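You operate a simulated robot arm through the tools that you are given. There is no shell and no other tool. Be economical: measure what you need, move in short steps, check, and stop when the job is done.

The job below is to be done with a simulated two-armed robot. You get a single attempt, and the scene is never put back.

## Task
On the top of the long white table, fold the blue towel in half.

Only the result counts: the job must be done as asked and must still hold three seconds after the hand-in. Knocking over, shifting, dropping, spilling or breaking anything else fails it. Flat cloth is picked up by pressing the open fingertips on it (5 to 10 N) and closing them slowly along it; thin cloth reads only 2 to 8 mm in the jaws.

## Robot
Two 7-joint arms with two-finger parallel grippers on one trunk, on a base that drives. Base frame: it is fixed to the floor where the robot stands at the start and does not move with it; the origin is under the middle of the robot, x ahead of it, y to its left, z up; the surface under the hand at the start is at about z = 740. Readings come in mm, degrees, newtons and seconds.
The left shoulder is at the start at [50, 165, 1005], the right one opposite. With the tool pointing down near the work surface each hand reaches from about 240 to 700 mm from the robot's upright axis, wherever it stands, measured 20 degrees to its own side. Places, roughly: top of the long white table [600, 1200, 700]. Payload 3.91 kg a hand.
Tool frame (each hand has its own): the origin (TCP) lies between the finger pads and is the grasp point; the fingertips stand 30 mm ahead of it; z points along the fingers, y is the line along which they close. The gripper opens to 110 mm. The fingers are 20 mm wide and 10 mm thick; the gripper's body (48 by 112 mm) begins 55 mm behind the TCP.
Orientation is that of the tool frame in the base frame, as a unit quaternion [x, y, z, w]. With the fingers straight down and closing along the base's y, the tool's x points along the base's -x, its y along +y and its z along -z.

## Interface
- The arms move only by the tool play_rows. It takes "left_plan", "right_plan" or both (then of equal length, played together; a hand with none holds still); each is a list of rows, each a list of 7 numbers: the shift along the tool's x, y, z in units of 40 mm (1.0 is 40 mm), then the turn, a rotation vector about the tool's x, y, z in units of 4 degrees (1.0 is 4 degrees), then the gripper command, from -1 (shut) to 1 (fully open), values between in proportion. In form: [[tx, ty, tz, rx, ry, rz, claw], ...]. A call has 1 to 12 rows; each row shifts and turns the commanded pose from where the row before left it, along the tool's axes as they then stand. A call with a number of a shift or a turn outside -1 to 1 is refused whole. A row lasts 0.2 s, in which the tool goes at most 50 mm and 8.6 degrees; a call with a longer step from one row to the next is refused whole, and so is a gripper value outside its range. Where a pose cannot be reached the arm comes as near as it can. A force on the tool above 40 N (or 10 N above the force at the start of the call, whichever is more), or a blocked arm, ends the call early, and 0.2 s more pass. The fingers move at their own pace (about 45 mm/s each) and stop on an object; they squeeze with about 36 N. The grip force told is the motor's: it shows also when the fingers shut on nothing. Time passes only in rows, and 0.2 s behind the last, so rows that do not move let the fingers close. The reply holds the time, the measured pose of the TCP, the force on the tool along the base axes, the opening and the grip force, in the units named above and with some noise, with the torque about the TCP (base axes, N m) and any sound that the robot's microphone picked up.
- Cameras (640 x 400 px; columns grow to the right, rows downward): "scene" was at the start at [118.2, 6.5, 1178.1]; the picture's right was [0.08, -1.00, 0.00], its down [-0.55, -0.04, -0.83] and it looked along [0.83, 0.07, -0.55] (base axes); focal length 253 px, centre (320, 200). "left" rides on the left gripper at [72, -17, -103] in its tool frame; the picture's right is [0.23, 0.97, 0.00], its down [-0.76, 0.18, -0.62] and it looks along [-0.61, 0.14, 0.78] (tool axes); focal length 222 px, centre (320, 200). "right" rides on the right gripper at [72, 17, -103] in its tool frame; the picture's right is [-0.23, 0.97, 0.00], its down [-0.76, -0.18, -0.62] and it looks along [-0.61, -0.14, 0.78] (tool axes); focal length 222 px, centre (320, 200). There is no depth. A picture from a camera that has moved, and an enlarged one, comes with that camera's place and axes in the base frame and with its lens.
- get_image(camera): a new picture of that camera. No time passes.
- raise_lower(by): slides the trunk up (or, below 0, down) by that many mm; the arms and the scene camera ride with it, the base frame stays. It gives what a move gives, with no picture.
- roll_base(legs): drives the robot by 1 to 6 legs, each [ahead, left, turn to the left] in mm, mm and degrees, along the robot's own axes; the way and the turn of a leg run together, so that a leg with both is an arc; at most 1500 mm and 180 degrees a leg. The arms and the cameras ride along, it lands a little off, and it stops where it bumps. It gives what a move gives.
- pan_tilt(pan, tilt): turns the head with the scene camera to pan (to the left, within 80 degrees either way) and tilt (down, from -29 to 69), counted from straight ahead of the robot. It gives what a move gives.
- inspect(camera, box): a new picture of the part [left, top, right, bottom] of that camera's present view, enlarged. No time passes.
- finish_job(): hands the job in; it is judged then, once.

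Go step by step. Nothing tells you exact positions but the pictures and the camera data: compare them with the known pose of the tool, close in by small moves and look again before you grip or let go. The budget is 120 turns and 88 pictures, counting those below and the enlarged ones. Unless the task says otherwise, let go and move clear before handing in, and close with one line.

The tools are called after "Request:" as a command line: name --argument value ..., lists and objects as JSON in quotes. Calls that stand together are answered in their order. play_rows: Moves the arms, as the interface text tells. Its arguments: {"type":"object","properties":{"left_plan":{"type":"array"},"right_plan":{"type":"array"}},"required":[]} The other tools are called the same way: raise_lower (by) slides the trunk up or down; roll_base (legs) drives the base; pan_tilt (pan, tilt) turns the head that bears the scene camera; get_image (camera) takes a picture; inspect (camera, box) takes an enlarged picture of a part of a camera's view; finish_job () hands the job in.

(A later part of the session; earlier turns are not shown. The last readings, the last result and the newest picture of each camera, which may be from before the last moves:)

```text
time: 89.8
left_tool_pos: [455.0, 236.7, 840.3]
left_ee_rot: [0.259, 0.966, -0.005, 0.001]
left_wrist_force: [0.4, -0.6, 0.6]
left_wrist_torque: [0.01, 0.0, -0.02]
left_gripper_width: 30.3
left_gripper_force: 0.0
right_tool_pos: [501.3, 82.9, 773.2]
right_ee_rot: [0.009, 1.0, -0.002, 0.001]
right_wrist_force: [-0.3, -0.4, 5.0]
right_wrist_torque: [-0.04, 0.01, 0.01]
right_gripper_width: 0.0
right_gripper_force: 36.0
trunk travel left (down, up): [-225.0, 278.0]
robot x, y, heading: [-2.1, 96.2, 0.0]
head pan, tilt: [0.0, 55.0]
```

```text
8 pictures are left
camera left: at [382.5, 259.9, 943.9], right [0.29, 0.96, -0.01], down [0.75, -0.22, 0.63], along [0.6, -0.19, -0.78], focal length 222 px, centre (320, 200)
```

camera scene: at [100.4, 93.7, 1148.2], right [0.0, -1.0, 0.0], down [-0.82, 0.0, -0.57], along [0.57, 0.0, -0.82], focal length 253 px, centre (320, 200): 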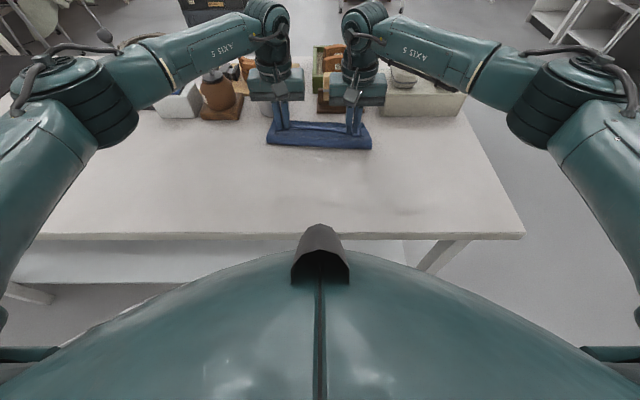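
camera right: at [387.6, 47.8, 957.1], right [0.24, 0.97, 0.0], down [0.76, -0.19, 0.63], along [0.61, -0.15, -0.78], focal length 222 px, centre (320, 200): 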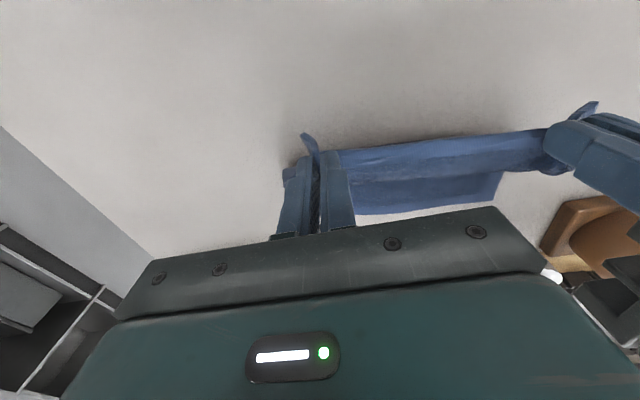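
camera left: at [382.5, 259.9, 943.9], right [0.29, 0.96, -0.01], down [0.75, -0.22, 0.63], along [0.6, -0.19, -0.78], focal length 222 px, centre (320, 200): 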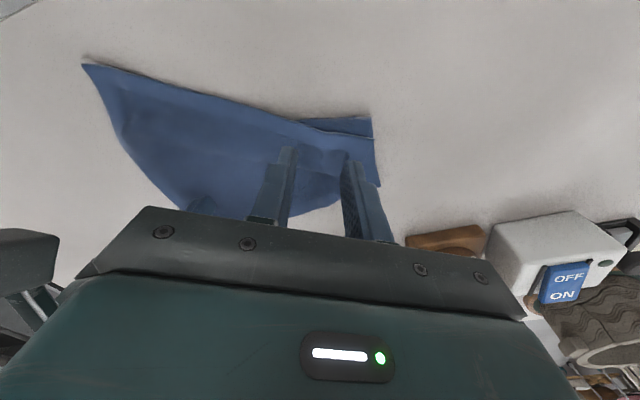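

Hem direction matches the tool yaw (30°). Lowering onto the hem at about (454, 227).

Request:
play_rows --left_plan '[[-0.1, -0.23, 0.4, 0, 0, 0, -0.45], [0, 0, 0.5, 0, 0, 0, -0.45], [0, 0, 0.5, 0, 0, 0, -0.45], [0, 0, 0.08, 0, 0, 0, -0.45]]'

Request:
play_rows --left_plan '[[0, 0, 0.07, 0, 0, 0, -0.45]]' --right_plan '[[0, 0, 0.08, 0, 0, 0, -1]]'

```text
time: 90.8
left_tool_pos: [453.5, 226.6, 780.6]
left_ee_rot: [0.258, 0.966, -0.005, 0.001]
left_wrist_force: [-0.1, -0.5, 2.9]
left_wrist_torque: [-0.04, 0.0, 0.0]
left_gripper_width: 30.2
left_gripper_force: 0.0
right_tool_pos: [499.9, 82.4, 773.1]
right_ee_rot: [0.009, 1.0, -0.002, 0.002]
right_wrist_force: [-0.6, 0.6, 6.2]
right_wrist_torque: [-0.01, 0.01, -0.01]
right_gripper_width: 0.0
right_gripper_force: 36.3
trunk travel left (down, up): [-225.0, 278.0]
robot x, y, heading: [0.1, 91.0, 0.1]
head pan, tilt: [0.0, 55.0]
```

```text
time: 91.2
left_tool_pos: [452.3, 224.7, 779.9]
left_ee_rot: [0.257, 0.966, -0.004, 0.001]
left_wrist_force: [-0.2, 0.5, 5.3]
left_wrist_torque: [0.02, 0.0, 0.03]
left_gripper_width: 30.2
left_gripper_force: 0.1
right_tool_pos: [500.0, 82.7, 773.5]
right_ee_rot: [0.009, 1.0, 0.0, 0.003]
right_wrist_force: [-1.6, -3.1, 18.3]
right_wrist_torque: [-0.07, 0.05, 0.03]
right_gripper_width: 0.0
right_gripper_force: 36.4
trunk travel left (down, up): [-225.0, 278.0]
robot x, y, heading: [-2.6, 96.8, 0.1]
head pan, tilt: [0.0, 55.0]
```

Request:
play_rows --left_plan '[[0, 0, 0, 0, 0, 0, -0.52], [0, 0, 0, 0, 0, 0, -0.59], [0, 0, 0, 0, 0, 0, -0.66], [0, 0, 0, 0, 0, 0, -0.72], [0, 0, 0, 0, 0, 0, -0.78], [0, 0, 0, 0, 0, 0, -0.84], [0, 0, 0, 0, 0, 0, -0.9], [0, 0, 0, 0, 0, 0, -0.95], [0, 0, 0, 0, 0, 0, -1], [0, 0, 0, 0, 0, 0, -1]]'

Request:
play_rows --left_plan '[[0, 0, -0.5, 0, 0, 0, -1], [0, 0, -0.4, 0, 0, 0, -1], [0.29, -0.21, 0, 0, 0, 0, -1], [0.29, -0.21, 0, 0, 0, 0, -1], [0.29, -0.21, 0, 0, 0, 0, -1], [0.29, -0.21, 0, 0, 0, 0, -1], [0.29, -0.21, 0.1, 0, 0, 0, -1], [0.29, -0.21, 0.2, 0, 0, 0, -1], [0.29, -0.21, 0.2, 0, 0, 0, -1]]'

Request:
inspect --camera "scene" --box '[220, 115, 420, 240]'

```text
time: 93.4
left_tool_pos: [452.6, 225.7, 779.4]
left_ee_rot: [0.258, 0.966, -0.004, 0.003]
left_wrist_force: [0.0, 0.2, 6.6]
left_wrist_torque: [0.0, 0.04, -0.02]
left_gripper_width: 5.8
left_gripper_force: 36.3
right_tool_pos: [500.2, 83.2, 771.2]
right_ee_rot: [0.009, 1.0, -0.001, 0.003]
right_wrist_force: [3.2, -2.4, 26.3]
right_wrist_torque: [-0.05, -0.05, 0.0]
right_gripper_width: 0.0
right_gripper_force: 35.2
trunk travel left (down, up): [-225.0, 278.0]
robot x, y, heading: [2.5, 92.5, -0.1]
head pan, tilt: [0.0, 55.0]
```

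```text
time: 95.4
left_tool_pos: [352.7, 216.7, 793.8]
left_ee_rot: [0.258, 0.966, -0.005, 0.002]
left_wrist_force: [2.1, -1.8, 0.0]
left_wrist_torque: [-0.08, -0.03, -0.02]
left_gripper_width: 4.8
left_gripper_force: 36.4
right_tool_pos: [500.4, 83.3, 772.1]
right_ee_rot: [0.008, 1.0, -0.001, 0.003]
right_wrist_force: [-2.6, 1.0, 27.7]
right_wrist_torque: [0.0, 0.12, 0.01]
right_gripper_width: 0.0
right_gripper_force: 35.7
trunk travel left (down, up): [-225.0, 278.0]
robot x, y, heading: [1.4, 96.8, 0.5]
head pan, tilt: [0.0, 55.0]
```

```text
3.20 times, centred on (320, 178) of scene
camera zoom: at [99.7, 93.9, 1148.1], right [0.0, -1.0, 0.0], down [-0.82, 0.0, -0.58], along [0.58, 0.0, -0.82], focal length 810 px, centre (320, 272)
```

zoom: 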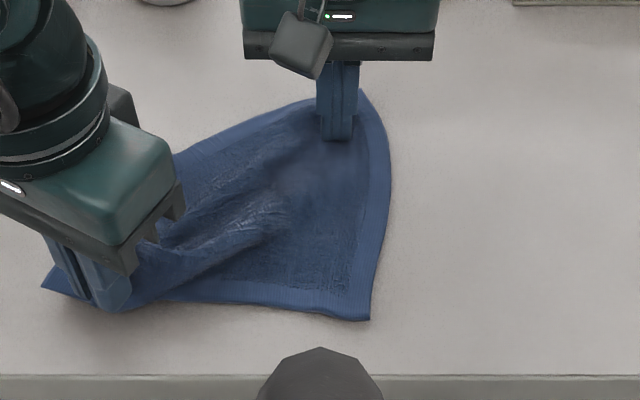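

The towel is a single sheet again, slightly wrinkled. Lowering and releasing the left hand, lifting both clear to see the layout.

Request:
play_rows --left_plan '[[0.1, 0, 0.25, 0, 0, 0, -1], [0, 0, 0, 0, 0, 0, -0.2], [0, 0, 0, 0, 0, 0, 0], [0, 0, -0.6, 0, 0, 0, 0], [0, 0, -0.8, 0, 0, -1, 0], [0, 0.8, -0.6, 0, 0, -1, -0.2], [0, 0.8, 0, 0, 0, -1, -0.2], [0, 0, 0, 0, 0, -1, -0.45], [0, 0, 0, 0, 0, -1, -0.45], [0, 0, 0, 0, 0, -1, -0.45], [0, 0, 0, 0, 0, -1, -0.45], [0, 0, 0, 0, 0, -0.5, -0.45]]' --right_plan '[[0, 0, 0, 0, 0, 0, -1], [0, 0, 0, 0, 0, 0, -1], [0, 0, 0, 0, 0, 0, -1], [0, 0, 0, 0, 0, 0, -1], [0, 0, -0.5, 0, 0, 0, -1], [0, 0, -0.8, 0, 0, 0, -1], [0, -0.8, -0.8, 0, 0, 0, -0.45], [0, -0.8, 0, 0, 0, 0, -0.45], [0, -0.8, 0, 0, 0, 0, -0.45], [0, 0, 0, 0, 0, 0, -0.45], [0, 0, 0, 0, 0, 0, -0.45], [0, 0, 0, 0, 0, 0, -0.45]]'

Request:
inspect --camera "scene" --box '[220, 115, 420, 240]'

```text
time: 98.0
left_tool_pos: [377.4, 277.0, 862.4]
left_ee_rot: [-0.001, 1.0, -0.005, -0.001]
left_wrist_force: [-0.5, -0.4, 0.8]
left_wrist_torque: [-0.02, 0.03, 0.0]
left_gripper_width: 30.1
left_gripper_force: 0.1
right_tool_pos: [500.5, -13.6, 854.8]
right_ee_rot: [0.008, 1.0, -0.003, 0.001]
right_wrist_force: [0.0, -0.4, -0.3]
right_wrist_torque: [0.0, 0.01, 0.03]
right_gripper_width: 30.4
right_gripper_force: 0.1
trunk travel left (down, up): [-225.0, 278.0]
robot x, y, heading: [-0.7, 93.9, -0.4]
head pan, tilt: [0.0, 55.0]
```

```text
3.20 times, centred on (320, 178) of scene
camera zoom: at [101.8, 93.7, 1147.8], right [0.0, -1.0, 0.0], down [-0.82, 0.0, -0.57], along [0.57, 0.0, -0.82], focal length 810 px, centre (320, 272)
```

zoom: 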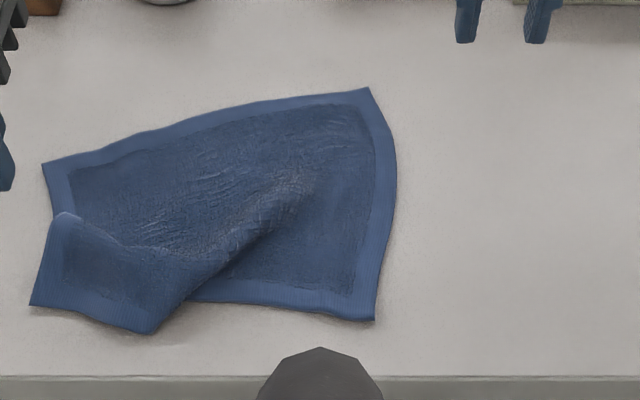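

The left side still has a ~40 mm pleat. I'll pin the near part with the right hand and pull the far-left hem forward with the left to open it.

Request:
play_rows --left_plan '[[-0.65, -0.17, 0.2, 0, 0, 0, -0.45], [-0.65, -0.17, 0.2, 0, 0, 0, -0.45], [-0.65, -0.17, 0.2, 0, 0, 0, -0.45], [-0.65, -0.17, 0.2, 0, 0, 0, -0.45], [0, 0, 0.4, 0, 0, 0, -0.45], [0, 0, 0.4, 0, 0, 0, -0.45], [0, 0, 0.35, 0, 0, 0, -0.45], [0, 0, 0.2, 0, 0, 0, -0.45], [0, 0, 0.06, 0, 0, 0, -0.45], [0, 0, 0, 0, 0, 0, -0.45], [0, 0, 0, 0, 0, 0, -0.45]]' --right_plan '[[0.58, 0.66, 0, 0, 0, 0, -1], [0.58, 0.66, 0, 0, 0, 0, -1], [0.58, 0.66, 0, 0, 0, 0, -1], [0.58, 0.66, 0, 0, 0, 0, -1], [0.58, 0.66, 0, 0, 0, 0, -1], [0.58, 0.66, 0, 0, 0, 0, -1], [0, 0, 0.5, 0, 0, 0, -1], [0, 0, 0.5, 0, 0, 0, -1], [0, 0, 0.5, 0, 0, 0, -1], [0, 0, 0.3, 0, 0, 0, -1], [0, 0, 0.2, 0, 0, 0, -1]]'

Request:
play_rows --left_plan '[[0, 0, 0.08, 0, 0, 0, -0.45]]' --right_plan '[[0, 0, 0.1, 0, 0, 0, -1]]'

```text
time: 100.4
left_tool_pos: [480.1, 248.5, 775.5]
left_ee_rot: [-0.002, 1.0, -0.005, 0.0]
left_wrist_force: [0.1, -0.1, -0.2]
left_wrist_torque: [-0.01, 0.02, -0.02]
left_gripper_width: 30.4
left_gripper_force: 0.0
right_tool_pos: [362.9, 146.6, 773.5]
right_ee_rot: [0.009, 1.0, -0.001, 0.002]
right_wrist_force: [-1.0, -1.8, 9.4]
right_wrist_torque: [0.0, -0.06, 0.0]
right_gripper_width: 0.0
right_gripper_force: 35.7
trunk travel left (down, up): [-225.0, 278.0]
robot x, y, heading: [0.7, 93.1, -0.3]
head pan, tilt: [0.0, 55.0]
```

```text
time: 100.8
left_tool_pos: [480.0, 248.9, 774.2]
left_ee_rot: [-0.001, 1.0, -0.004, 0.001]
left_wrist_force: [0.5, -0.4, 2.4]
left_wrist_torque: [0.0, -0.01, 0.01]
left_gripper_width: 30.4
left_gripper_force: 0.0
right_tool_pos: [362.9, 148.1, 771.8]
right_ee_rot: [0.009, 1.0, 0.0, 0.005]
right_wrist_force: [0.2, -4.6, 31.6]
right_wrist_torque: [-0.18, -0.18, -0.02]
right_gripper_width: 0.0
right_gripper_force: 35.8
trunk travel left (down, up): [-225.0, 278.0]
robot x, y, heading: [-0.3, 93.7, -0.1]
head pan, tilt: [0.0, 55.0]
```

Request:
play_rows --left_plan '[[0, 0, 0.06, 0, 0, 0, -0.45], [0, 0, 0, 0, 0, 0, -0.55], [0, 0, 0, 0, 0, 0, -0.64], [0, 0, 0, 0, 0, 0, -0.72], [0, 0, 0, 0, 0, 0, -0.78], [0, 0, 0, 0, 0, 0, -0.84], [0, 0, 0, 0, 0, 0, -0.9], [0, 0, 0, 0, 0, 0, -0.95], [0, 0, 0, 0, 0, 0, -1], [0, 0, 0, 0, 0, 0, -1]]'

Request:
play_rows --left_plan '[[0, 0, -0.3, 0, 0, 0, -1], [-0.32, 0.02, 0, 0, 0, 0, -1], [-0.32, 0.02, 0, 0, 0, 0, -1], [-0.32, 0.02, 0, 0, 0, 0, -1], [-0.32, 0.02, 0, 0, 0, 0, -1], [-0.32, 0.02, 0, 0, 0, 0, -1], [-0.32, 0.02, 0, 0, 0, 0, -1]]'

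Request:
inspect --camera "scene" --box '[220, 105, 420, 230]'

```text
time: 103.0
left_tool_pos: [477.8, 248.3, 771.8]
left_ee_rot: [-0.001, 1.0, -0.005, 0.004]
left_wrist_force: [-1.3, -0.5, 25.0]
left_wrist_torque: [-0.11, 0.15, -0.01]
left_gripper_width: 3.7
left_gripper_force: 36.2
right_tool_pos: [361.7, 146.8, 772.0]
right_ee_rot: [0.009, 1.0, 0.0, 0.004]
right_wrist_force: [8.2, -1.8, 32.0]
right_wrist_torque: [-0.1, -0.48, 0.01]
right_gripper_width: 0.1
right_gripper_force: 36.5
trunk travel left (down, up): [-225.0, 278.0]
robot x, y, heading: [0.2, 89.8, 0.3]
head pan, tilt: [0.0, 55.0]
```

```text
time: 104.6
left_tool_pos: [555.5, 253.3, 782.7]
left_ee_rot: [-0.001, 1.0, -0.004, 0.001]
left_wrist_force: [0.5, 0.6, 1.1]
left_wrist_torque: [0.0, 0.0, -0.03]
left_gripper_width: 3.6
left_gripper_force: 35.7
right_tool_pos: [362.8, 148.0, 772.1]
right_ee_rot: [0.009, 1.0, 0.001, 0.004]
right_wrist_force: [-0.6, -8.2, 39.8]
right_wrist_torque: [-0.31, -0.27, -0.05]
right_gripper_width: 0.0
right_gripper_force: 35.8
trunk travel left (down, up): [-225.0, 278.0]
robot x, y, heading: [1.1, 91.8, 0.2]
head pan, tilt: [0.0, 55.0]
```

```text
3.20 times, centred on (320, 168) of scene
camera zoom: at [99.7, 92.9, 1148.2], right [0.0, -1.0, 0.0], down [-0.82, 0.0, -0.58], along [0.58, 0.0, -0.82], focal length 810 px, centre (320, 304)
```

zoom: 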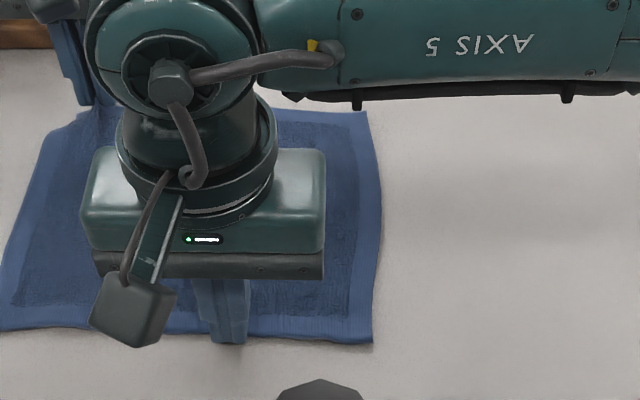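

The towel is now flat: near edge x≈360–369 (y 61–285), far edge x≈560. I'll release, lift both hands and shift the base left to be centred on it.

Request:
play_rows --left_plan '[[0, 0, 0.2, 0, 0, 0, -1], [0, 0, 0, 0, 0, 0, -0.6], [0, 0, 0, 0, 0, 0, -0.3], [0, 0, -0.5, 0, 0, 0, -0.3], [0, 0, -0.8, 0, 0, 0, -0.45], [0.8, 0, -0.8, 0, 0, 0, -0.45], [0.8, 0, -0.3, 0, 0, 0, -0.45], [0.8, 0, 0, 0, 0, 0, -0.45], [0.8, 0, 0, 0, 0, 0, -0.45]]' --right_plan '[[0, 0, 0, 0, 0, 0, -1], [0, 0, 0, 0, 0, 0, -1], [0, 0, 0, 0, 0, 0, -1], [0, 0, -0.5, 0, 0, 0, -1], [0, 0, -0.8, 0, 0, 0, -1], [0, -0.8, -0.8, 0, 0, 0, -0.45], [-0.3, -0.8, -0.3, 0, 0, 0, -0.45], [-0.3, -0.8, 0, 0, 0, 0, -0.45], [-0.3, -0.6, 0, 0, 0, 0, -0.45]]'

Request:
roll_base --legs '[[0, 78, 0]]'

```text
time: 106.6
left_tool_pos: [428.0, 253.0, 868.5]
left_ee_rot: [-0.001, 1.0, -0.005, 0.0]
left_wrist_force: [-1.3, 0.2, 0.2]
left_wrist_torque: [0.05, 0.02, 0.02]
left_gripper_width: 30.1
left_gripper_force: 0.2
right_tool_pos: [396.2, 26.4, 865.9]
right_ee_rot: [0.007, 1.0, -0.002, 0.002]
right_wrist_force: [0.1, -0.6, 0.5]
right_wrist_torque: [0.01, 0.01, 0.04]
right_gripper_width: 30.2
right_gripper_force: 0.1
trunk travel left (down, up): [-225.0, 278.0]
robot x, y, heading: [0.8, 95.3, -0.0]
head pan, tilt: [0.0, 55.0]
```

```text
time: 107.9
left_tool_pos: [428.4, 331.5, 868.6]
left_ee_rot: [-0.002, 1.0, -0.005, 0.0]
left_wrist_force: [0.2, 0.1, -0.1]
left_wrist_torque: [0.02, 0.0, -0.01]
left_gripper_width: 30.4
left_gripper_force: 0.1
right_tool_pos: [395.9, 103.4, 865.7]
right_ee_rot: [0.008, 1.0, -0.002, 0.001]
right_wrist_force: [-0.8, 0.2, 1.0]
right_wrist_torque: [0.03, 0.01, -0.01]
right_gripper_width: 30.1
right_gripper_force: 0.0
trunk travel left (down, up): [-225.0, 278.0]
robot x, y, heading: [-0.9, 173.3, 0.2]
head pan, tilt: [0.0, 55.0]
```

Request:
play_rows --left_plan '[[0.37, -0.49, 0.35, 0, 0, 0, -0.45], [0.37, -0.49, 0.35, 0, 0, 0, -0.45], [0.37, -0.49, 0.35, 0, 0, 0, -0.45], [0.37, -0.49, 0.35, 0, 0, 0, -0.45], [0, 0, 0, 0, -0.9, 0, -0.45], [0, 0, 0, 0, -0.9, 0, -0.45], [0, 0, 0, 0, -0.9, 0, -0.45], [0, 0, 0, 0, -0.9, 0, -0.45], [0, 0, 0, 0, -0.9, 0, -0.45], [0, 0, 0, 0, -0.9, 0, -0.45], [0, 0, 0, 0, -0.9, 0, -0.45]]' --right_plan '[[0.205, -0.065, 0.33, 0, 0, 0, -0.45], [0.205, -0.065, 0.33, 0, 0, 0, -0.45], [0.205, -0.065, 0.33, 0, 0, 0, -0.45], [0.205, -0.065, 0.33, 0, 0, 0, -0.45], [0, 0, 0, 0, -0.9, 0, -0.45], [0, 0, 0, 0, -0.9, 0, -0.45], [0, 0, 0, 0, -0.9, 0, -0.45], [0, 0, 0, 0, -0.9, 0, -0.45], [0, 0, 0, 0, -0.9, 0, -0.45], [0, 0, 0, 0, -0.9, 0, -0.45], [0, 0, 0, 0, -0.9, 0, -0.45]]'

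Request:
inspect --camera "scene" --box '[220, 120, 420, 245]'

```text
time: 110.3
left_tool_pos: [369.9, 252.2, 814.6]
left_ee_rot: [-0.003, 0.976, -0.004, 0.219]
left_wrist_force: [-0.4, 0.4, -1.1]
left_wrist_torque: [-0.01, 0.0, 0.03]
left_gripper_width: 30.1
left_gripper_force: 0.0
right_tool_pos: [363.2, 93.4, 813.2]
right_ee_rot: [0.008, 0.976, -0.004, 0.22]
right_wrist_force: [-0.2, 1.0, -1.8]
right_wrist_torque: [0.04, 0.02, -0.01]
right_gripper_width: 30.3
right_gripper_force: 0.1
trunk travel left (down, up): [-225.0, 278.0]
robot x, y, heading: [4.8, 170.7, 0.2]
head pan, tilt: [0.0, 55.0]
```

```text
3.20 times, centred on (320, 182) of scene
camera zoom: at [101.7, 171.2, 1147.8], right [0.0, -1.0, 0.0], down [-0.82, 0.0, -0.57], along [0.57, 0.0, -0.82], focal length 810 px, centre (320, 256)
```

zoom: 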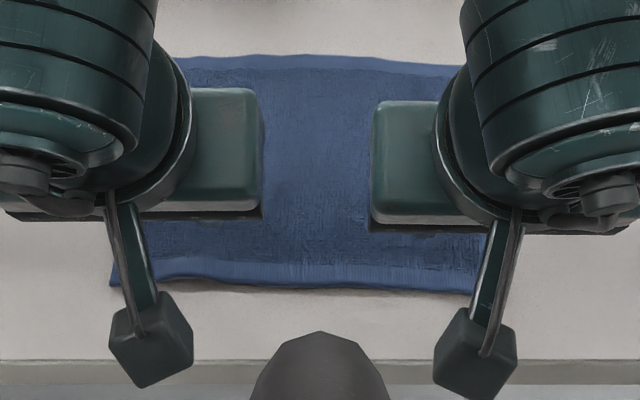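

Pitch works. Adjusting onto the hem (left y≈262, right y≈112) and lowering to contact.

Request:
play_rows --left_plan '[[0.159, 0.125, 0.395, 0, 0, 0, -0.45], [0.159, 0.125, 0.395, 0, 0, 0, -0.45], [0.043, 0, 0.09, 0, 0, 0, -0.45]]' --right_plan '[[0.2, 0.24, 0.36, 0, 0, 0, -0.45], [0.2, 0.24, 0.36, 0, 0, 0, -0.45], [0.043, 0, 0.09, 0, 0, 0, -0.45]]'

Request:
play_rows --left_plan '[[0.022, 0, 0.045, 0, 0, 0, -0.45]]' --right_plan '[[0.022, 0, 0.045, 0, 0, 0, -0.45]]'

```text
time: 111.1
left_tool_pos: [371.2, 261.4, 774.9]
left_ee_rot: [-0.001, 0.976, -0.005, 0.218]
left_wrist_force: [-0.1, 0.1, 1.5]
left_wrist_torque: [0.01, -0.02, 0.01]
left_gripper_width: 30.1
left_gripper_force: 0.1
right_tool_pos: [361.4, 111.8, 775.0]
right_ee_rot: [0.008, 0.975, -0.004, 0.22]
right_wrist_force: [0.7, 0.6, 0.4]
right_wrist_torque: [-0.01, -0.03, 0.0]
right_gripper_width: 30.2
right_gripper_force: 0.1
trunk travel left (down, up): [-225.0, 278.0]
robot x, y, heading: [-0.1, 172.8, -0.0]
head pan, tilt: [0.0, 55.0]
```

```text
time: 111.5
left_tool_pos: [371.9, 261.2, 774.0]
left_ee_rot: [-0.002, 0.976, -0.005, 0.219]
left_wrist_force: [-0.3, -0.3, 7.3]
left_wrist_torque: [0.06, 0.0, -0.01]
left_gripper_width: 30.2
left_gripper_force: 0.0
right_tool_pos: [361.8, 113.1, 773.9]
right_ee_rot: [0.008, 0.975, -0.003, 0.22]
right_wrist_force: [-0.7, -1.0, 3.9]
right_wrist_torque: [-0.02, -0.03, -0.01]
right_gripper_width: 30.1
right_gripper_force: 0.0
trunk travel left (down, up): [-225.0, 278.0]
robot x, y, heading: [0.7, 174.3, -0.1]
head pan, tilt: [0.0, 55.0]
```

Contact at 7 and 4 N. A bit more on each, then closing slowly.

Request:
play_rows --left_plan '[[0.01, 0, 0.02, 0, 0, 0, -0.45], [0, 0, 0, 0, 0, 0, -0.53], [0, 0, 0, 0, 0, 0, -0.6], [0, 0, 0, 0, 0, 0, -0.67], [0, 0, 0, 0, 0, 0, -0.74], [0, 0, 0, 0, 0, 0, -0.8], [0, 0, 0, 0, 0, 0, -0.86], [0, 0, 0, 0, 0, 0, -0.92], [0, 0, 0, 0, 0, 0, -1], [0, 0, 0, 0, 0, 0, -1], [0, 0, 0, 0, 0, 0, -1]]' --right_plan '[[0.02, 0, 0.04, 0, 0, 0, -0.45], [0, 0, 0, 0, 0, 0, -0.53], [0, 0, 0, 0, 0, 0, -0.6], [0, 0, 0, 0, 0, 0, -0.67], [0, 0, 0, 0, 0, 0, -0.74], [0, 0, 0, 0, 0, 0, -0.8], [0, 0, 0, 0, 0, 0, -0.86], [0, 0, 0, 0, 0, 0, -0.92], [0, 0, 0, 0, 0, 0, -1], [0, 0, 0, 0, 0, 0, -1], [0, 0, 0, 0, 0, 0, -1]]'

```text
time: 113.9
left_tool_pos: [369.8, 261.9, 774.5]
left_ee_rot: [-0.001, 0.976, -0.005, 0.218]
left_wrist_force: [0.0, -0.8, 15.9]
left_wrist_torque: [0.01, -0.08, -0.01]
left_gripper_width: 0.1
left_gripper_force: 36.0
right_tool_pos: [361.8, 112.8, 773.7]
right_ee_rot: [0.008, 0.975, -0.003, 0.222]
right_wrist_force: [0.7, -1.8, 26.5]
right_wrist_torque: [-0.06, -0.1, 0.02]
right_gripper_width: 3.4
right_gripper_force: 36.1
trunk travel left (down, up): [-225.0, 278.0]
robot x, y, heading: [-0.3, 169.8, 0.0]
head pan, tilt: [0.0, 55.0]
```

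Right holds (3.4 mm); left missed. Retrying left 8 mm further in with more pressure.

Request:
play_rows --left_plan '[[-0.106, 0, -0.226, 0, 0, 0, -1], [0, 0, 0, 0, 0, 0, -0.45], [0, 0, 0, 0, 0, 0, -0.45], [-0.18, 0, 0.085, 0, 0, 0, -0.45], [0.1, 0, 0.21, 0, 0, 0, -0.45], [0.03, 0, 0.06, 0, 0, 0, -0.45]]'

```text
time: 115.3
left_tool_pos: [377.6, 260.0, 772.4]
left_ee_rot: [-0.001, 0.975, -0.006, 0.221]
left_wrist_force: [-3.9, 0.6, 16.2]
left_wrist_torque: [0.17, 0.04, 0.04]
left_gripper_width: 30.4
left_gripper_force: 0.3
right_tool_pos: [361.8, 112.6, 774.0]
right_ee_rot: [0.008, 0.975, -0.004, 0.221]
right_wrist_force: [1.1, -3.8, 26.3]
right_wrist_torque: [-0.15, -0.12, 0.0]
right_gripper_width: 3.2
right_gripper_force: 36.0
trunk travel left (down, up): [-225.0, 278.0]
robot x, y, heading: [-0.3, 174.4, 0.0]
head pan, tilt: [0.0, 55.0]
```

Request:
play_rows --left_plan '[[0, 0, 0, 0, 0, 0, -0.5], [0, 0, 0, 0, 0, 0, -0.56], [0, 0, 0, 0, 0, 0, -0.62], [0, 0, 0, 0, 0, 0, -0.68], [0, 0, 0, 0, 0, 0, -0.74], [0, 0, 0, 0, 0, 0, -0.8], [0, 0, 0, 0, 0, 0, -0.86], [0, 0, 0, 0, 0, 0, -0.92], [0, 0, 0, 0, 0, 0, -1], [0, 0, 0, 0, 0, 0, -1], [0, 0, 0, 0, 0, 0, -1]]'

```text
time: 117.7
left_tool_pos: [377.8, 260.8, 774.0]
left_ee_rot: [-0.002, 0.975, -0.006, 0.221]
left_wrist_force: [-1.1, -5.7, 29.1]
left_wrist_torque: [-0.15, -0.08, -0.05]
left_gripper_width: 3.7
left_gripper_force: 36.0
right_tool_pos: [360.7, 112.2, 773.2]
right_ee_rot: [0.008, 0.975, -0.002, 0.221]
right_wrist_force: [3.9, 2.4, 22.5]
right_wrist_torque: [0.07, -0.22, 0.1]
right_gripper_width: 3.6
right_gripper_force: 36.2
trunk travel left (down, up): [-225.0, 278.0]
robot x, y, heading: [1.8, 172.6, 0.0]
head pan, tilt: [0.0, 55.0]
```

Both hands hold the hem. Now lifting along the fold arc while gradually tilting the fingers back toward me.

Request:
play_rows --left_plan '[[-0.26, 0, -0.26, 0, 0.833, 0, -1], [-0.246, 0, -0.273, 0, 0.833, 0, -1], [-0.229, 0, -0.287, 0, 0.833, 0, -1], [-0.266, 0, -0.123, 0, 0.94, 0, -1], [-0.257, 0, -0.14, 0, 0.94, 0, -1], [-0.248, 0, -0.156, 0, 0.94, 0, -1], [-0.237, 0, -0.172, 0, 0.94, 0, -1], [-0.24, 0, -0.05, 0, 0.85, 0, -1], [-0.237, 0, -0.064, 0, 0.85, 0, -1], [-0.232, 0, -0.078, 0, 0.85, 0, -1], [-0.227, 0, -0.092, 0, 0.85, 0, -1], [-0.221, 0, -0.105, 0, 0.85, 0, -1]]' --right_plan '[[-0.26, 0, -0.26, 0, 0.833, 0, -1], [-0.246, 0, -0.273, 0, 0.833, 0, -1], [-0.229, 0, -0.287, 0, 0.833, 0, -1], [-0.266, 0, -0.123, 0, 0.94, 0, -1], [-0.257, 0, -0.14, 0, 0.94, 0, -1], [-0.248, 0, -0.156, 0, 0.94, 0, -1], [-0.237, 0, -0.172, 0, 0.94, 0, -1], [-0.24, 0, -0.05, 0, 0.85, 0, -1], [-0.237, 0, -0.064, 0, 0.85, 0, -1], [-0.232, 0, -0.078, 0, 0.85, 0, -1], [-0.227, 0, -0.092, 0, 0.85, 0, -1], [-0.221, 0, -0.105, 0, 0.85, 0, -1]]'

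Request:
inspect --camera "scene" --box '[220, 95, 420, 220]'

```text
time: 120.3
left_tool_pos: [478.1, 262.5, 852.4]
left_ee_rot: [0.001, 0.989, -0.004, -0.147]
left_wrist_force: [-0.3, -8.4, -0.2]
left_wrist_torque: [-0.22, 0.02, 0.18]
left_gripper_width: 3.3
left_gripper_force: 35.8
right_tool_pos: [460.6, 111.6, 854.7]
right_ee_rot: [0.008, 0.989, 0.0, -0.146]
right_wrist_force: [1.4, 8.3, -0.4]
right_wrist_torque: [0.28, -0.04, -0.05]
right_gripper_width: 3.5
right_gripper_force: 35.6
trunk travel left (down, up): [-225.0, 278.0]
robot x, y, heading: [-0.8, 172.3, 0.1]
head pan, tilt: [0.0, 55.0]
```

```text
3.20 times, centred on (320, 158) of scene
camera zoom: at [101.8, 171.2, 1147.8], right [0.0, -1.0, 0.0], down [-0.82, 0.0, -0.57], along [0.57, 0.0, -0.82], focal length 810 px, centre (320, 336)
```

zoom: 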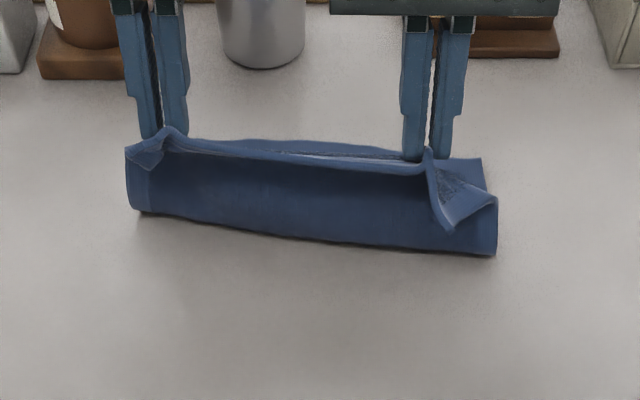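

Excellent: with the tilt the hem points up and the flap hangs cleanly. Continuing forward and down toward the far edge with moderate tilt.

Request:
play_rows --left_plan '[[-0.29, 0, -0.01, 0, 0.81, 0, -1], [-0.29, 0, -0.027, 0, 0.81, 0, -1], [-0.288, 0, -0.043, 0, 0.81, 0, -1], [-0.285, 0, -0.06, 0, 0.81, 0, -1], [-0.285, 0, 0.117, 0, 0, 0, -1], [-0.285, 0, 0.117, 0, 0, 0, -1], [-0.285, 0, 0.117, 0, 0, 0, -1], [-0.285, 0, 0.117, 0, 0, 0, -1]]' --right_plan '[[-0.29, 0, -0.01, 0, 0.81, 0, -1], [-0.29, 0, -0.027, 0, 0.81, 0, -1], [-0.288, 0, -0.043, 0, 0.81, 0, -1], [-0.285, 0, -0.06, 0, 0.81, 0, -1], [-0.285, 0, 0.117, 0, 0, 0, -1], [-0.285, 0, 0.117, 0, 0, 0, -1], [-0.285, 0, 0.117, 0, 0, 0, -1], [-0.285, 0, 0.117, 0, 0, 0, -1]]'

Request:
inspect --camera "scene" --box '[220, 85, 420, 210]'

```text
time: 122.1
left_tool_pos: [548.3, 262.2, 804.0]
left_ee_rot: [0.001, 0.966, -0.005, -0.257]
left_wrist_force: [-1.2, -11.8, -0.4]
left_wrist_torque: [-0.25, 0.0, 0.26]
left_gripper_width: 3.6
left_gripper_force: 35.9
left hand out of reach, approached as far as the arm can: row 8
right_tool_pos: [535.6, 111.2, 802.6]
right_ee_rot: [0.008, 0.967, 0.0, -0.256]
right_wrist_force: [1.0, 11.1, 0.3]
right_wrist_torque: [0.32, 0.0, -0.18]
right_gripper_width: 3.5
right_gripper_force: 35.8
trunk travel left (down, up): [-225.0, 278.0]
robot x, y, heading: [1.7, 170.6, 0.2]
head pan, tilt: [0.0, 55.0]
```

```text
3.20 times, centred on (320, 148) of scene
camera zoom: at [101.8, 171.2, 1147.8], right [0.0, -1.0, 0.0], down [-0.82, 0.0, -0.57], along [0.57, 0.0, -0.82], focal length 810 px, centre (320, 368)
```

zoom: 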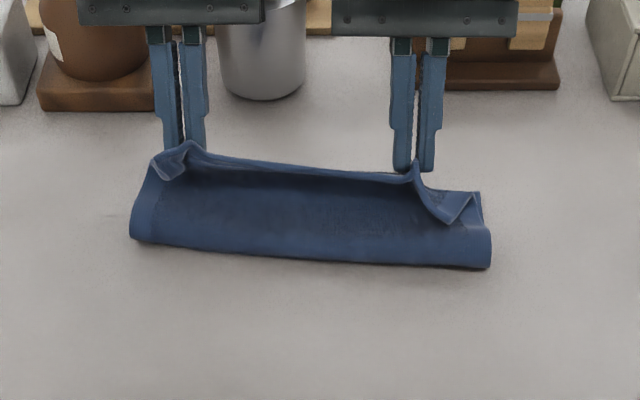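

The hem is almost above the far edge. Lowering straight down, then opening and rising clear.

Request:
play_rows --left_plan '[[-0.117, 0, 0.2, 0, 0, 0, -1], [-0.117, 0, 0.2, 0, 0, 0, -1], [-0.117, 0, 0.2, 0, 0, 0, -1], [0, 0, 0, 0, 0, 0, -1]]' --right_plan '[[-0.117, 0, 0.2, 0, 0, 0, -1], [-0.117, 0, 0.2, 0, 0, 0, -1], [-0.117, 0, 0.2, 0, 0, 0, -1], [0, 0, 0, 0, 0, 0, -1]]'

```text
time: 123.1
left_tool_pos: [547.1, 264.0, 779.2]
left_ee_rot: [0.001, 0.967, -0.004, -0.256]
left_wrist_force: [0.0, -12.6, 6.1]
left_wrist_torque: [-0.28, 0.01, 0.27]
left_gripper_width: 3.5
left_gripper_force: 36.1
right_tool_pos: [535.6, 110.2, 777.7]
right_ee_rot: [0.008, 0.967, 0.0, -0.255]
right_wrist_force: [-0.4, 13.8, 14.2]
right_wrist_torque: [0.35, 0.15, -0.22]
right_gripper_width: 3.7
right_gripper_force: 35.8
trunk travel left (down, up): [-225.0, 278.0]
robot x, y, heading: [3.7, 166.2, 0.1]
head pan, tilt: [0.0, 55.0]
```

Hem pressed at the far edge. Releasing and rising.

Request:
play_rows --left_plan '[[0, 0, 0, 0, 0, 0, -0.8], [0, 0, 0, 0, 0, 0, -0.6], [0, 0, 0, 0, 0, 0, -0.4], [0, 0, 0, 0, 0, 0, -0.4], [0.25, 0, -0.433, 0, 0, 0, -0.4], [0.5, 0, -0.866, 0, 0, 0, -0.4], [0.5, 0, -0.866, 0, 0, 0, -0.4], [0.3, 0, -0.5, 0, 0, 0, -0.4]]' --right_plan '[[0, 0, 0, 0, 0, 0, -0.8], [0, 0, 0, 0, 0, 0, -0.6], [0, 0, 0, 0, 0, 0, -0.4], [0, 0, 0, 0, 0, 0, -0.4], [0.25, 0, -0.433, 0, 0, 0, -0.4], [0.5, 0, -0.866, 0, 0, 0, -0.4], [0.5, 0, -0.866, 0, 0, 0, -0.4], [0.3, 0, -0.5, 0, 0, 0, -0.4]]'

Request:
inspect --camera "scene" --box '[220, 85, 420, 210]'

```text
time: 124.9
left_tool_pos: [545.6, 265.9, 898.9]
left_ee_rot: [0.001, 0.967, -0.006, -0.256]
left_wrist_force: [0.2, -0.2, 0.2]
left_wrist_torque: [-0.05, -0.01, 0.0]
left_gripper_width: 33.0
left_gripper_force: 0.1
right_tool_pos: [535.2, 111.0, 899.4]
right_ee_rot: [0.009, 0.967, 0.0, -0.255]
right_wrist_force: [0.1, 0.0, 0.0]
right_wrist_torque: [-0.01, 0.01, 0.0]
right_gripper_width: 32.8
right_gripper_force: 0.1
trunk travel left (down, up): [-225.0, 278.0]
robot x, y, heading: [-3.3, 168.9, 0.1]
head pan, tilt: [0.0, 55.0]
```

```text
3.20 times, centred on (320, 148) of scene
camera zoom: at [101.5, 171.5, 1147.8], right [0.0, -1.0, 0.0], down [-0.82, 0.0, -0.57], along [0.57, 0.0, -0.82], focal length 810 px, centre (320, 368)
```

zoom: 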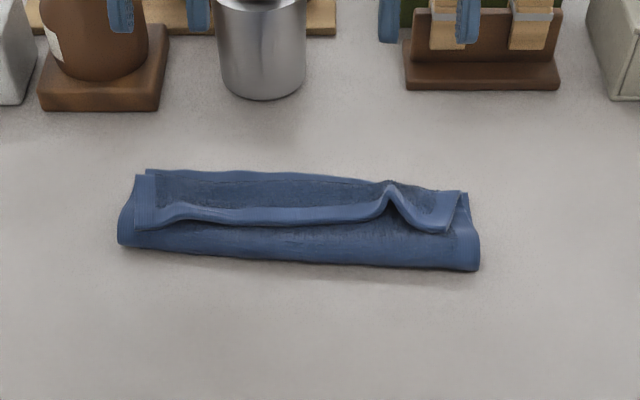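

The hem fell back again (about 45 mm strip on top), as lowering the hands buckled the flap. The pinch ridges still stand at y≈266 and ≈120, so I'll re-grip them, with the forward tilt again.

Request:
play_rows --left_plan '[[0, 0, 0, 0, -1, 0, -0.4], [0, 0, 0, 0, -1, 0, -0.4], [0, 0, 0, 0, -1, 0, -0.4], [0, 0, 0, 0, -1, 0, -0.4], [0, 0, 0, 0, -1, 0, -0.4], [0, 0, 0, 0, -1, 0, -0.4], [0, 0, 0, 0, -1, 0, -0.4], [0, 0, 0, 0, -1, 0, -0.4], [0, 0, 0, 0, -1, 0, -0.4], [0, 0, 0, 0, -1, 0, -0.4], [0, 0, 0, 0, -1, 0, -0.4], [0, 0, 0, 0, -1, 0, -0.4]]' --right_plan '[[0, 0, 0, 0, -1, 0, -0.4], [0, 0, 0, 0, -1, 0, -0.4], [0, 0, 0, 0, -1, 0, -0.4], [0, 0, 0, 0, -1, 0, -0.4], [0, 0, 0, 0, -1, 0, -0.4], [0, 0, 0, 0, -1, 0, -0.4], [0, 0, 0, 0, -1, 0, -0.4], [0, 0, 0, 0, -1, 0, -0.4], [0, 0, 0, 0, -1, 0, -0.4], [0, 0, 0, 0, -1, 0, -0.4], [0, 0, 0, 0, -1, 0, -0.4], [0, 0, 0, 0, -1, 0, -0.4]]'

Request:
play_rows --left_plan '[[0.4825, 0, 0.565, 0, 0, 0, -0.4], [0.4825, 0, 0.565, 0, 0, 0, -0.4], [0.4825, 0, 0.565, 0, 0, 0, -0.4], [0.4825, 0, 0.565, 0, 0, 0, -0.4]]' --right_plan '[[0.423, 0.044, 0.584, 0, 0, 0, -0.4], [0.423, 0.044, 0.584, 0, 0, 0, -0.4], [0.423, 0.044, 0.584, 0, 0, 0, -0.4], [0.423, 0.044, 0.584, 0, 0, 0, -0.4]]'

```text
time: 127.5
left_tool_pos: [547.5, 264.4, 899.0]
left_ee_rot: [-0.002, 0.987, -0.005, 0.158]
left_wrist_force: [0.0, 0.4, 0.5]
left_wrist_torque: [-0.01, -0.02, -0.02]
left_gripper_width: 33.2
left_gripper_force: 0.1
right_tool_pos: [535.5, 110.9, 899.0]
right_ee_rot: [0.008, 0.987, -0.003, 0.161]
right_wrist_force: [-0.2, 0.0, -0.3]
right_wrist_torque: [-0.03, 0.01, -0.03]
right_gripper_width: 33.0
right_gripper_force: 0.0
trunk travel left (down, up): [-225.0, 278.0]
robot x, y, heading: [-4.5, 171.0, -0.1]
head pan, tilt: [0.0, 55.0]
```

```text
time: 128.5
left_tool_pos: [502.3, 262.2, 788.9]
left_ee_rot: [-0.001, 0.987, -0.004, 0.159]
left_wrist_force: [-0.3, -0.8, 0.2]
left_wrist_torque: [0.02, 0.0, -0.02]
left_gripper_width: 32.9
left_gripper_force: 0.0
right_tool_pos: [499.4, 117.5, 788.4]
right_ee_rot: [0.008, 0.987, -0.003, 0.16]
right_wrist_force: [-0.5, 0.7, 0.2]
right_wrist_torque: [0.02, 0.02, 0.0]
right_gripper_width: 32.8
right_gripper_force: 0.0
trunk travel left (down, up): [-225.0, 278.0]
robot x, y, heading: [0.2, 170.4, 0.1]
head pan, tilt: [0.0, 55.0]
```

Request:
play_rows --left_plan '[[0.047, 0.08, 0.142, 0, 0, 0, -0.4], [0.016, 0, 0.05, 0, 0, 0, -0.4]]' --right_plan '[[0.047, 0, 0.142, 0, 0, 0, -0.4], [0.016, 0, 0.05, 0, 0, 0, -0.4]]'

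```text
time: 129.1
left_tool_pos: [502.1, 265.8, 782.4]
left_ee_rot: [-0.001, 0.987, -0.006, 0.158]
left_wrist_force: [-0.5, -2.0, 2.4]
left_wrist_torque: [0.0, 0.01, -0.04]
left_gripper_width: 33.1
left_gripper_force: 0.0
right_tool_pos: [500.0, 117.0, 781.5]
right_ee_rot: [0.009, 0.987, -0.003, 0.16]
right_wrist_force: [-0.6, -0.3, 2.7]
right_wrist_torque: [0.04, 0.02, 0.02]
right_gripper_width: 33.0
right_gripper_force: 0.1
trunk travel left (down, up): [-225.0, 278.0]
robot x, y, heading: [1.1, 167.7, -0.1]
head pan, tilt: [0.0, 55.0]
```

Light contact (~2.5 N) – good for catching only the top layer with its standing ridge. One more small press and close slowly.

Request:
play_rows --left_plan '[[0.01, 0, 0.035, 0, 0, 0, -0.45], [0, 0, 0, 0, 0, 0, -0.53], [0, 0, 0, 0, 0, 0, -0.6], [0, 0, 0, 0, 0, 0, -0.67], [0, 0, 0, 0, 0, 0, -0.74], [0, 0, 0, 0, 0, 0, -0.8], [0, 0, 0, 0, 0, 0, -0.86], [0, 0, 0, 0, 0, 0, -0.92], [0, 0, 0, 0, 0, 0, -1], [0, 0, 0, 0, 0, 0, -1], [0, 0, 0, 0, 0, 0, -1]]' --right_plan '[[0.01, 0, 0.035, 0, 0, 0, -0.45], [0, 0, 0, 0, 0, 0, -0.53], [0, 0, 0, 0, 0, 0, -0.6], [0, 0, 0, 0, 0, 0, -0.67], [0, 0, 0, 0, 0, 0, -0.74], [0, 0, 0, 0, 0, 0, -0.8], [0, 0, 0, 0, 0, 0, -0.86], [0, 0, 0, 0, 0, 0, -0.92], [0, 0, 0, 0, 0, 0, -1], [0, 0, 0, 0, 0, 0, -1], [0, 0, 0, 0, 0, 0, -1]]'

```text
time: 131.5
left_tool_pos: [502.2, 266.2, 780.1]
left_ee_rot: [-0.001, 0.988, -0.005, 0.157]
left_wrist_force: [0.4, -3.6, 4.7]
left_wrist_torque: [-0.15, -0.02, 0.02]
left_gripper_width: 3.6
left_gripper_force: 36.8
right_tool_pos: [500.0, 117.6, 779.9]
right_ee_rot: [0.008, 0.987, -0.003, 0.159]
right_wrist_force: [0.5, 4.1, 4.6]
right_wrist_torque: [0.13, -0.03, -0.03]
right_gripper_width: 4.0
right_gripper_force: 35.6
trunk travel left (down, up): [-225.0, 278.0]
robot x, y, heading: [2.1, 170.6, 0.5]
head pan, tilt: [0.0, 55.0]
```

Both hands hold a single ridge each (3.6 and 4.0 mm). Lifting and moving back to re-hang the flap with the fold further toward me.

Request:
play_rows --left_plan '[[-0.117, 0, -0.356, 0, 0.875, 0, -1], [-0.095, 0, -0.363, 0, 0.875, 0, -1], [-0.073, 0, -0.368, 0, 0.875, 0, -1], [0.247, 0, -0.185, 0, 0.875, 0, -1], [0.258, 0, -0.169, 0, 0.875, 0, -1], [0.268, 0, -0.153, 0, 0.875, 0, -1], [0.277, 0, -0.137, 0, 0.875, 0, -1], [0.285, 0, -0.119, 0, 0.875, 0, -1], [0, 0, 0, 0, 0, 0, -1]]' --right_plan '[[-0.117, 0, -0.356, 0, 0.875, 0, -1], [-0.095, 0, -0.363, 0, 0.875, 0, -1], [-0.073, 0, -0.368, 0, 0.875, 0, -1], [0.352, 0, -0.199, 0, 0.875, 0, -1], [0.363, 0, -0.177, 0, 0.875, 0, -1], [0.373, 0, -0.155, 0, 0.875, 0, -1], [0.382, 0, -0.131, 0, 0.875, 0, -1], [0.39, 0, -0.108, 0, 0.875, 0, -1], [0, 0, 0, 0, 0, 0, -1]]'

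```text
time: 133.5
left_tool_pos: [447.8, 266.8, 854.2]
left_ee_rot: [0.001, 0.996, -0.005, -0.086]
left_wrist_force: [-1.2, -5.7, -0.3]
left_wrist_torque: [-0.12, 0.03, 0.06]
left_gripper_width: 3.5
left_gripper_force: 36.2
right_tool_pos: [424.0, 118.7, 854.5]
right_ee_rot: [0.009, 0.996, -0.001, -0.084]
right_wrist_force: [1.3, 5.4, -0.4]
right_wrist_torque: [0.15, -0.02, -0.09]
right_gripper_width: 3.8
right_gripper_force: 36.1
trunk travel left (down, up): [-225.0, 278.0]
robot x, y, heading: [0.3, 172.6, 0.3]
head pan, tilt: [0.0, 55.0]
```

Now forward with increasing tilt, then releasing high while the flap leans forward so it falls onto the far edge.

Request:
play_rows --left_plan '[[-0.212, 0, -0.037, 0, 1, 0, -1], [-0.209, 0, -0.051, 0, 1, 0, -1], [-0.205, 0, -0.066, 0, 1, 0, -1], [-0.2, 0, -0.08, 0, 1, 0, -1], [-0.194, 0, -0.094, 0, 1, 0, -1], [-0.259, 0, 0.019, 0, 1, 0, -1], [-0.259, 0, 0.001, 0, 1, 0, -1], [-0.259, 0, -0.017, 0, 1, 0, -1], [-0.257, 0, -0.035, 0, 1, 0, -1], [-0.254, 0, -0.053, 0, 0, 0, -1], [-0.225, 0, -0.06, 0, 0, 0, 0.4], [0, 0, 0, 0, 0, 0, 0.4]]' --right_plan '[[-0.212, 0, -0.037, 0, 1, 0, -1], [-0.209, 0, -0.051, 0, 1, 0, -1], [-0.205, 0, -0.066, 0, 1, 0, -1], [-0.2, 0, -0.08, 0, 1, 0, -1], [-0.194, 0, -0.094, 0, 1, 0, -1], [-0.259, 0, 0.019, 0, 1, 0, -1], [-0.259, 0, 0.001, 0, 1, 0, -1], [-0.259, 0, -0.017, 0, 1, 0, -1], [-0.257, 0, -0.035, 0, 1, 0, -1], [-0.254, 0, -0.053, 0, 0, 0, -1], [-0.225, 0, -0.06, 0, 0, 0, 0.4], [0, 0, 0, 0, 0, 0, 0.4]]'

```text
time: 136.1
left_tool_pos: [497.9, 271.3, 815.7]
left_ee_rot: [0.001, 0.921, -0.006, -0.389]
left_wrist_force: [0.3, 0.1, 0.0]
left_wrist_torque: [0.01, 0.0, 0.02]
left_gripper_width: 58.4
left_gripper_force: 0.0
left hand out of reach, approached as far as the arm can: row 8, 9, 10, 11
right_tool_pos: [491.0, 112.4, 817.8]
right_ee_rot: [0.008, 0.922, 0.001, -0.387]
right_wrist_force: [-0.6, 0.3, -0.9]
right_wrist_torque: [0.01, 0.02, 0.01]
right_gripper_width: 58.8
right_gripper_force: 0.0
right hand out of reach, approached as far as the arm can: row 9, 10, 11
trunk travel left (down, up): [-225.0, 278.0]
robot x, y, heading: [-0.3, 171.1, 0.2]
head pan, tilt: [0.0, 55.0]
```

The reach limit cut the lean short. Raising the hands clear and looking at the result.

Request:
play_rows --left_plan '[[0.5, 0, -0.48, 0, 0, 0, 0.4], [0.72, 0, -0.695, 0, 0, 0, 0.4], [0.72, 0, -0.695, 0, 0, 0, 0.4], [0, 0, 0, 0, 0, 0, 0.4]]' --right_plan '[[0.5, 0, -0.48, 0, 0, 0, 0.4], [0.72, 0, -0.695, 0, 0, 0, 0.4], [0.72, 0, -0.695, 0, 0, 0, 0.4], [0, 0, 0, 0, 0, 0, 0.4]]'

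Request:
inspect --camera "scene" --box '[220, 95, 420, 220]'

```text
time: 137.1
left_tool_pos: [473.8, 274.4, 917.5]
left_ee_rot: [0.001, 0.922, -0.005, -0.387]
left_wrist_force: [-0.7, 0.7, -0.4]
left_wrist_torque: [0.01, 0.02, -0.01]
left_gripper_width: 77.1
left_gripper_force: 0.0
left hand out of reach, approached as far as the arm can: row 1, 2, 3
right_tool_pos: [468.9, 109.1, 920.2]
right_ee_rot: [0.009, 0.922, 0.002, -0.386]
right_wrist_force: [-0.4, -0.9, 0.1]
right_wrist_torque: [-0.04, -0.01, 0.0]
right_gripper_width: 77.1
right_gripper_force: 0.1
right hand out of reach, approached as far as the arm can: row 2, 3
trunk travel left (down, up): [-225.0, 278.0]
robot x, y, heading: [-2.4, 172.7, 0.4]
head pan, tilt: [0.0, 55.0]
```

```text
3.20 times, centred on (320, 158) of scene
camera zoom: at [101.7, 171.2, 1147.8], right [0.0, -1.0, 0.0], down [-0.82, 0.0, -0.57], along [0.57, 0.0, -0.82], focal length 810 px, centre (320, 336)
```

zoom: 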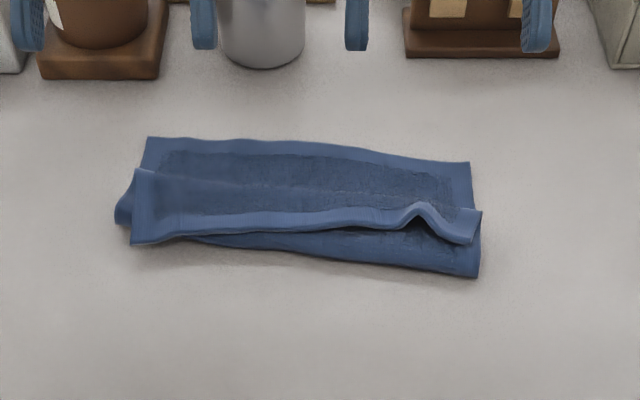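

The fold line is now at half (lower layer ≈ 97 mm on average) with the far edge exposed; only the hem strip lies back on top (hem x≈450–460). I'll re-grip the hem and swing it over, releasing high this time with a milder tilt within reach.

Request:
play_rows --left_plan '[[0, 0, 0, 0, -1, 0, -0.4], [0, 0, 0, 0, -1, 0, -0.4], [0, 0, 0, 0, -1, 0, -0.4], [0, 0, 0, 0, -1, 0, -0.4], [0, 0, 0, 0, -1, 0, -0.4], [0, 0, 0, 0, -1, 0, -0.4], [0, 0, 0, 0, -1, 0, -0.4], [0, 0, 0, 0, -1, 0, -0.4], [0, 0, 0, 0, -1, 0, -0.4], [0, 0, 0, 0, -1, 0, -0.4], [0, 0, 0, 0, -1, 0, -0.4], [0, 0, 0, 0, -1, 0, -0.4]]' --right_plan '[[0, 0, 0, 0, -1, 0, -0.4], [0, 0, 0, 0, -1, 0, -0.4], [0, 0, 0, 0, -1, 0, -0.4], [0, 0, 0, 0, -1, 0, -0.4], [0, 0, 0, 0, -1, 0, -0.4], [0, 0, 0, 0, -1, 0, -0.4], [0, 0, 0, 0, -1, 0, -0.4], [0, 0, 0, 0, -1, 0, -0.4], [0, 0, 0, 0, -1, 0, -0.4], [0, 0, 0, 0, -1, 0, -0.4], [0, 0, 0, 0, -1, 0, -0.4], [0, 0, 0, 0, -1, 0, -0.4]]'

Request:
play_rows --left_plan '[[0, 0, 0, 0, -1, 0, -0.4], [0, 0, 0, 0, -1, 0, -0.4], [0, 0, 0, 0, -1, 0, -0.4], [0, 0, 0, 0, -1, 0, -0.4]]' --right_plan '[[0, 0, 0, 0, -1, 0, -0.4], [0, 0, 0, 0, -1, 0, -0.4], [0, 0, 0, 0, -1, 0, -0.4], [0, 0, 0, 0, -1, 0, -0.4]]'

```text
time: 139.7
left_tool_pos: [475.6, 273.8, 914.8]
left_ee_rot: [0.0, 1.0, -0.005, 0.02]
left_wrist_force: [-0.6, -0.5, 0.3]
left_wrist_torque: [-0.01, 0.0, -0.02]
left_gripper_width: 33.0
left_gripper_force: 0.1
right_tool_pos: [468.7, 110.2, 919.5]
right_ee_rot: [0.009, 1.0, -0.001, 0.02]
right_wrist_force: [0.8, 0.0, 0.4]
right_wrist_torque: [0.0, 0.0, -0.01]
right_gripper_width: 33.2
right_gripper_force: 0.0
trunk travel left (down, up): [-225.0, 278.0]
robot x, y, heading: [-5.7, 174.2, 0.2]
head pan, tilt: [0.0, 55.0]
```

```text
time: 140.7
left_tool_pos: [474.5, 274.2, 915.4]
left_ee_rot: [-0.003, 0.987, -0.005, 0.159]
left_wrist_force: [0.1, 0.1, -0.7]
left_wrist_torque: [-0.01, 0.01, -0.02]
left_gripper_width: 32.9
left_gripper_force: 0.0
right_tool_pos: [469.7, 111.1, 919.6]
right_ee_rot: [0.008, 0.987, -0.003, 0.161]
right_wrist_force: [0.2, -0.1, 0.4]
right_wrist_torque: [0.01, 0.0, 0.01]
right_gripper_width: 32.9
right_gripper_force: 0.1
trunk travel left (down, up): [-225.0, 278.0]
robot x, y, heading: [-1.2, 172.5, -0.4]
head pan, tilt: [0.0, 55.0]
```

Request:
play_rows --left_plan '[[0.355, -0.05, 0.745, 0, 0, 0, -0.4], [0.355, -0.05, 0.745, 0, 0, 0, -0.4], [0.355, -0.05, 0.745, 0, 0, 0, -0.4], [0.355, -0.05, 0.745, 0, 0, 0, -0.4]]' --right_plan '[[0.294, 0, 0.756, 0, 0, 0, -0.4], [0.294, 0, 0.756, 0, 0, 0, -0.4], [0.294, 0, 0.756, 0, 0, 0, -0.4], [0.294, 0, 0.756, 0, 0, 0, -0.4]]'

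Request:
play_rows --left_plan '[[0.039, 0, 0.119, 0, 0, 0, -0.4]]' --right_plan '[[0.039, 0, 0.119, 0, 0, 0, -0.4]]'

```text
time: 141.7
left_tool_pos: [457.4, 264.7, 785.4]
left_ee_rot: [-0.002, 0.987, -0.005, 0.158]
left_wrist_force: [-0.2, 0.0, -0.3]
left_wrist_torque: [-0.01, 0.03, 0.02]
left_gripper_width: 33.2
left_gripper_force: 0.0
right_tool_pos: [461.1, 109.8, 789.8]
right_ee_rot: [0.009, 0.987, -0.004, 0.159]
right_wrist_force: [0.7, -0.4, 0.3]
right_wrist_torque: [-0.01, 0.0, -0.01]
right_gripper_width: 33.0
right_gripper_force: 0.1
trunk travel left (down, up): [-225.0, 278.0]
robot x, y, heading: [1.1, 173.2, -0.1]
head pan, tilt: [0.0, 55.0]
```

```text
time: 142.1
left_tool_pos: [456.9, 265.1, 779.5]
left_ee_rot: [-0.002, 0.987, -0.005, 0.159]
left_wrist_force: [1.1, 1.0, 1.4]
left_wrist_torque: [-0.03, 0.01, 0.03]
left_gripper_width: 33.0
left_gripper_force: 0.0
right_tool_pos: [460.8, 109.5, 784.5]
right_ee_rot: [0.007, 0.987, -0.003, 0.16]
right_wrist_force: [0.9, 0.8, 1.0]
right_wrist_torque: [-0.03, -0.04, 0.0]
right_gripper_width: 33.1
right_gripper_force: 0.1
trunk travel left (down, up): [-225.0, 278.0]
robot x, y, heading: [-4.5, 170.4, -0.2]
head pan, tilt: [0.0, 55.0]
```

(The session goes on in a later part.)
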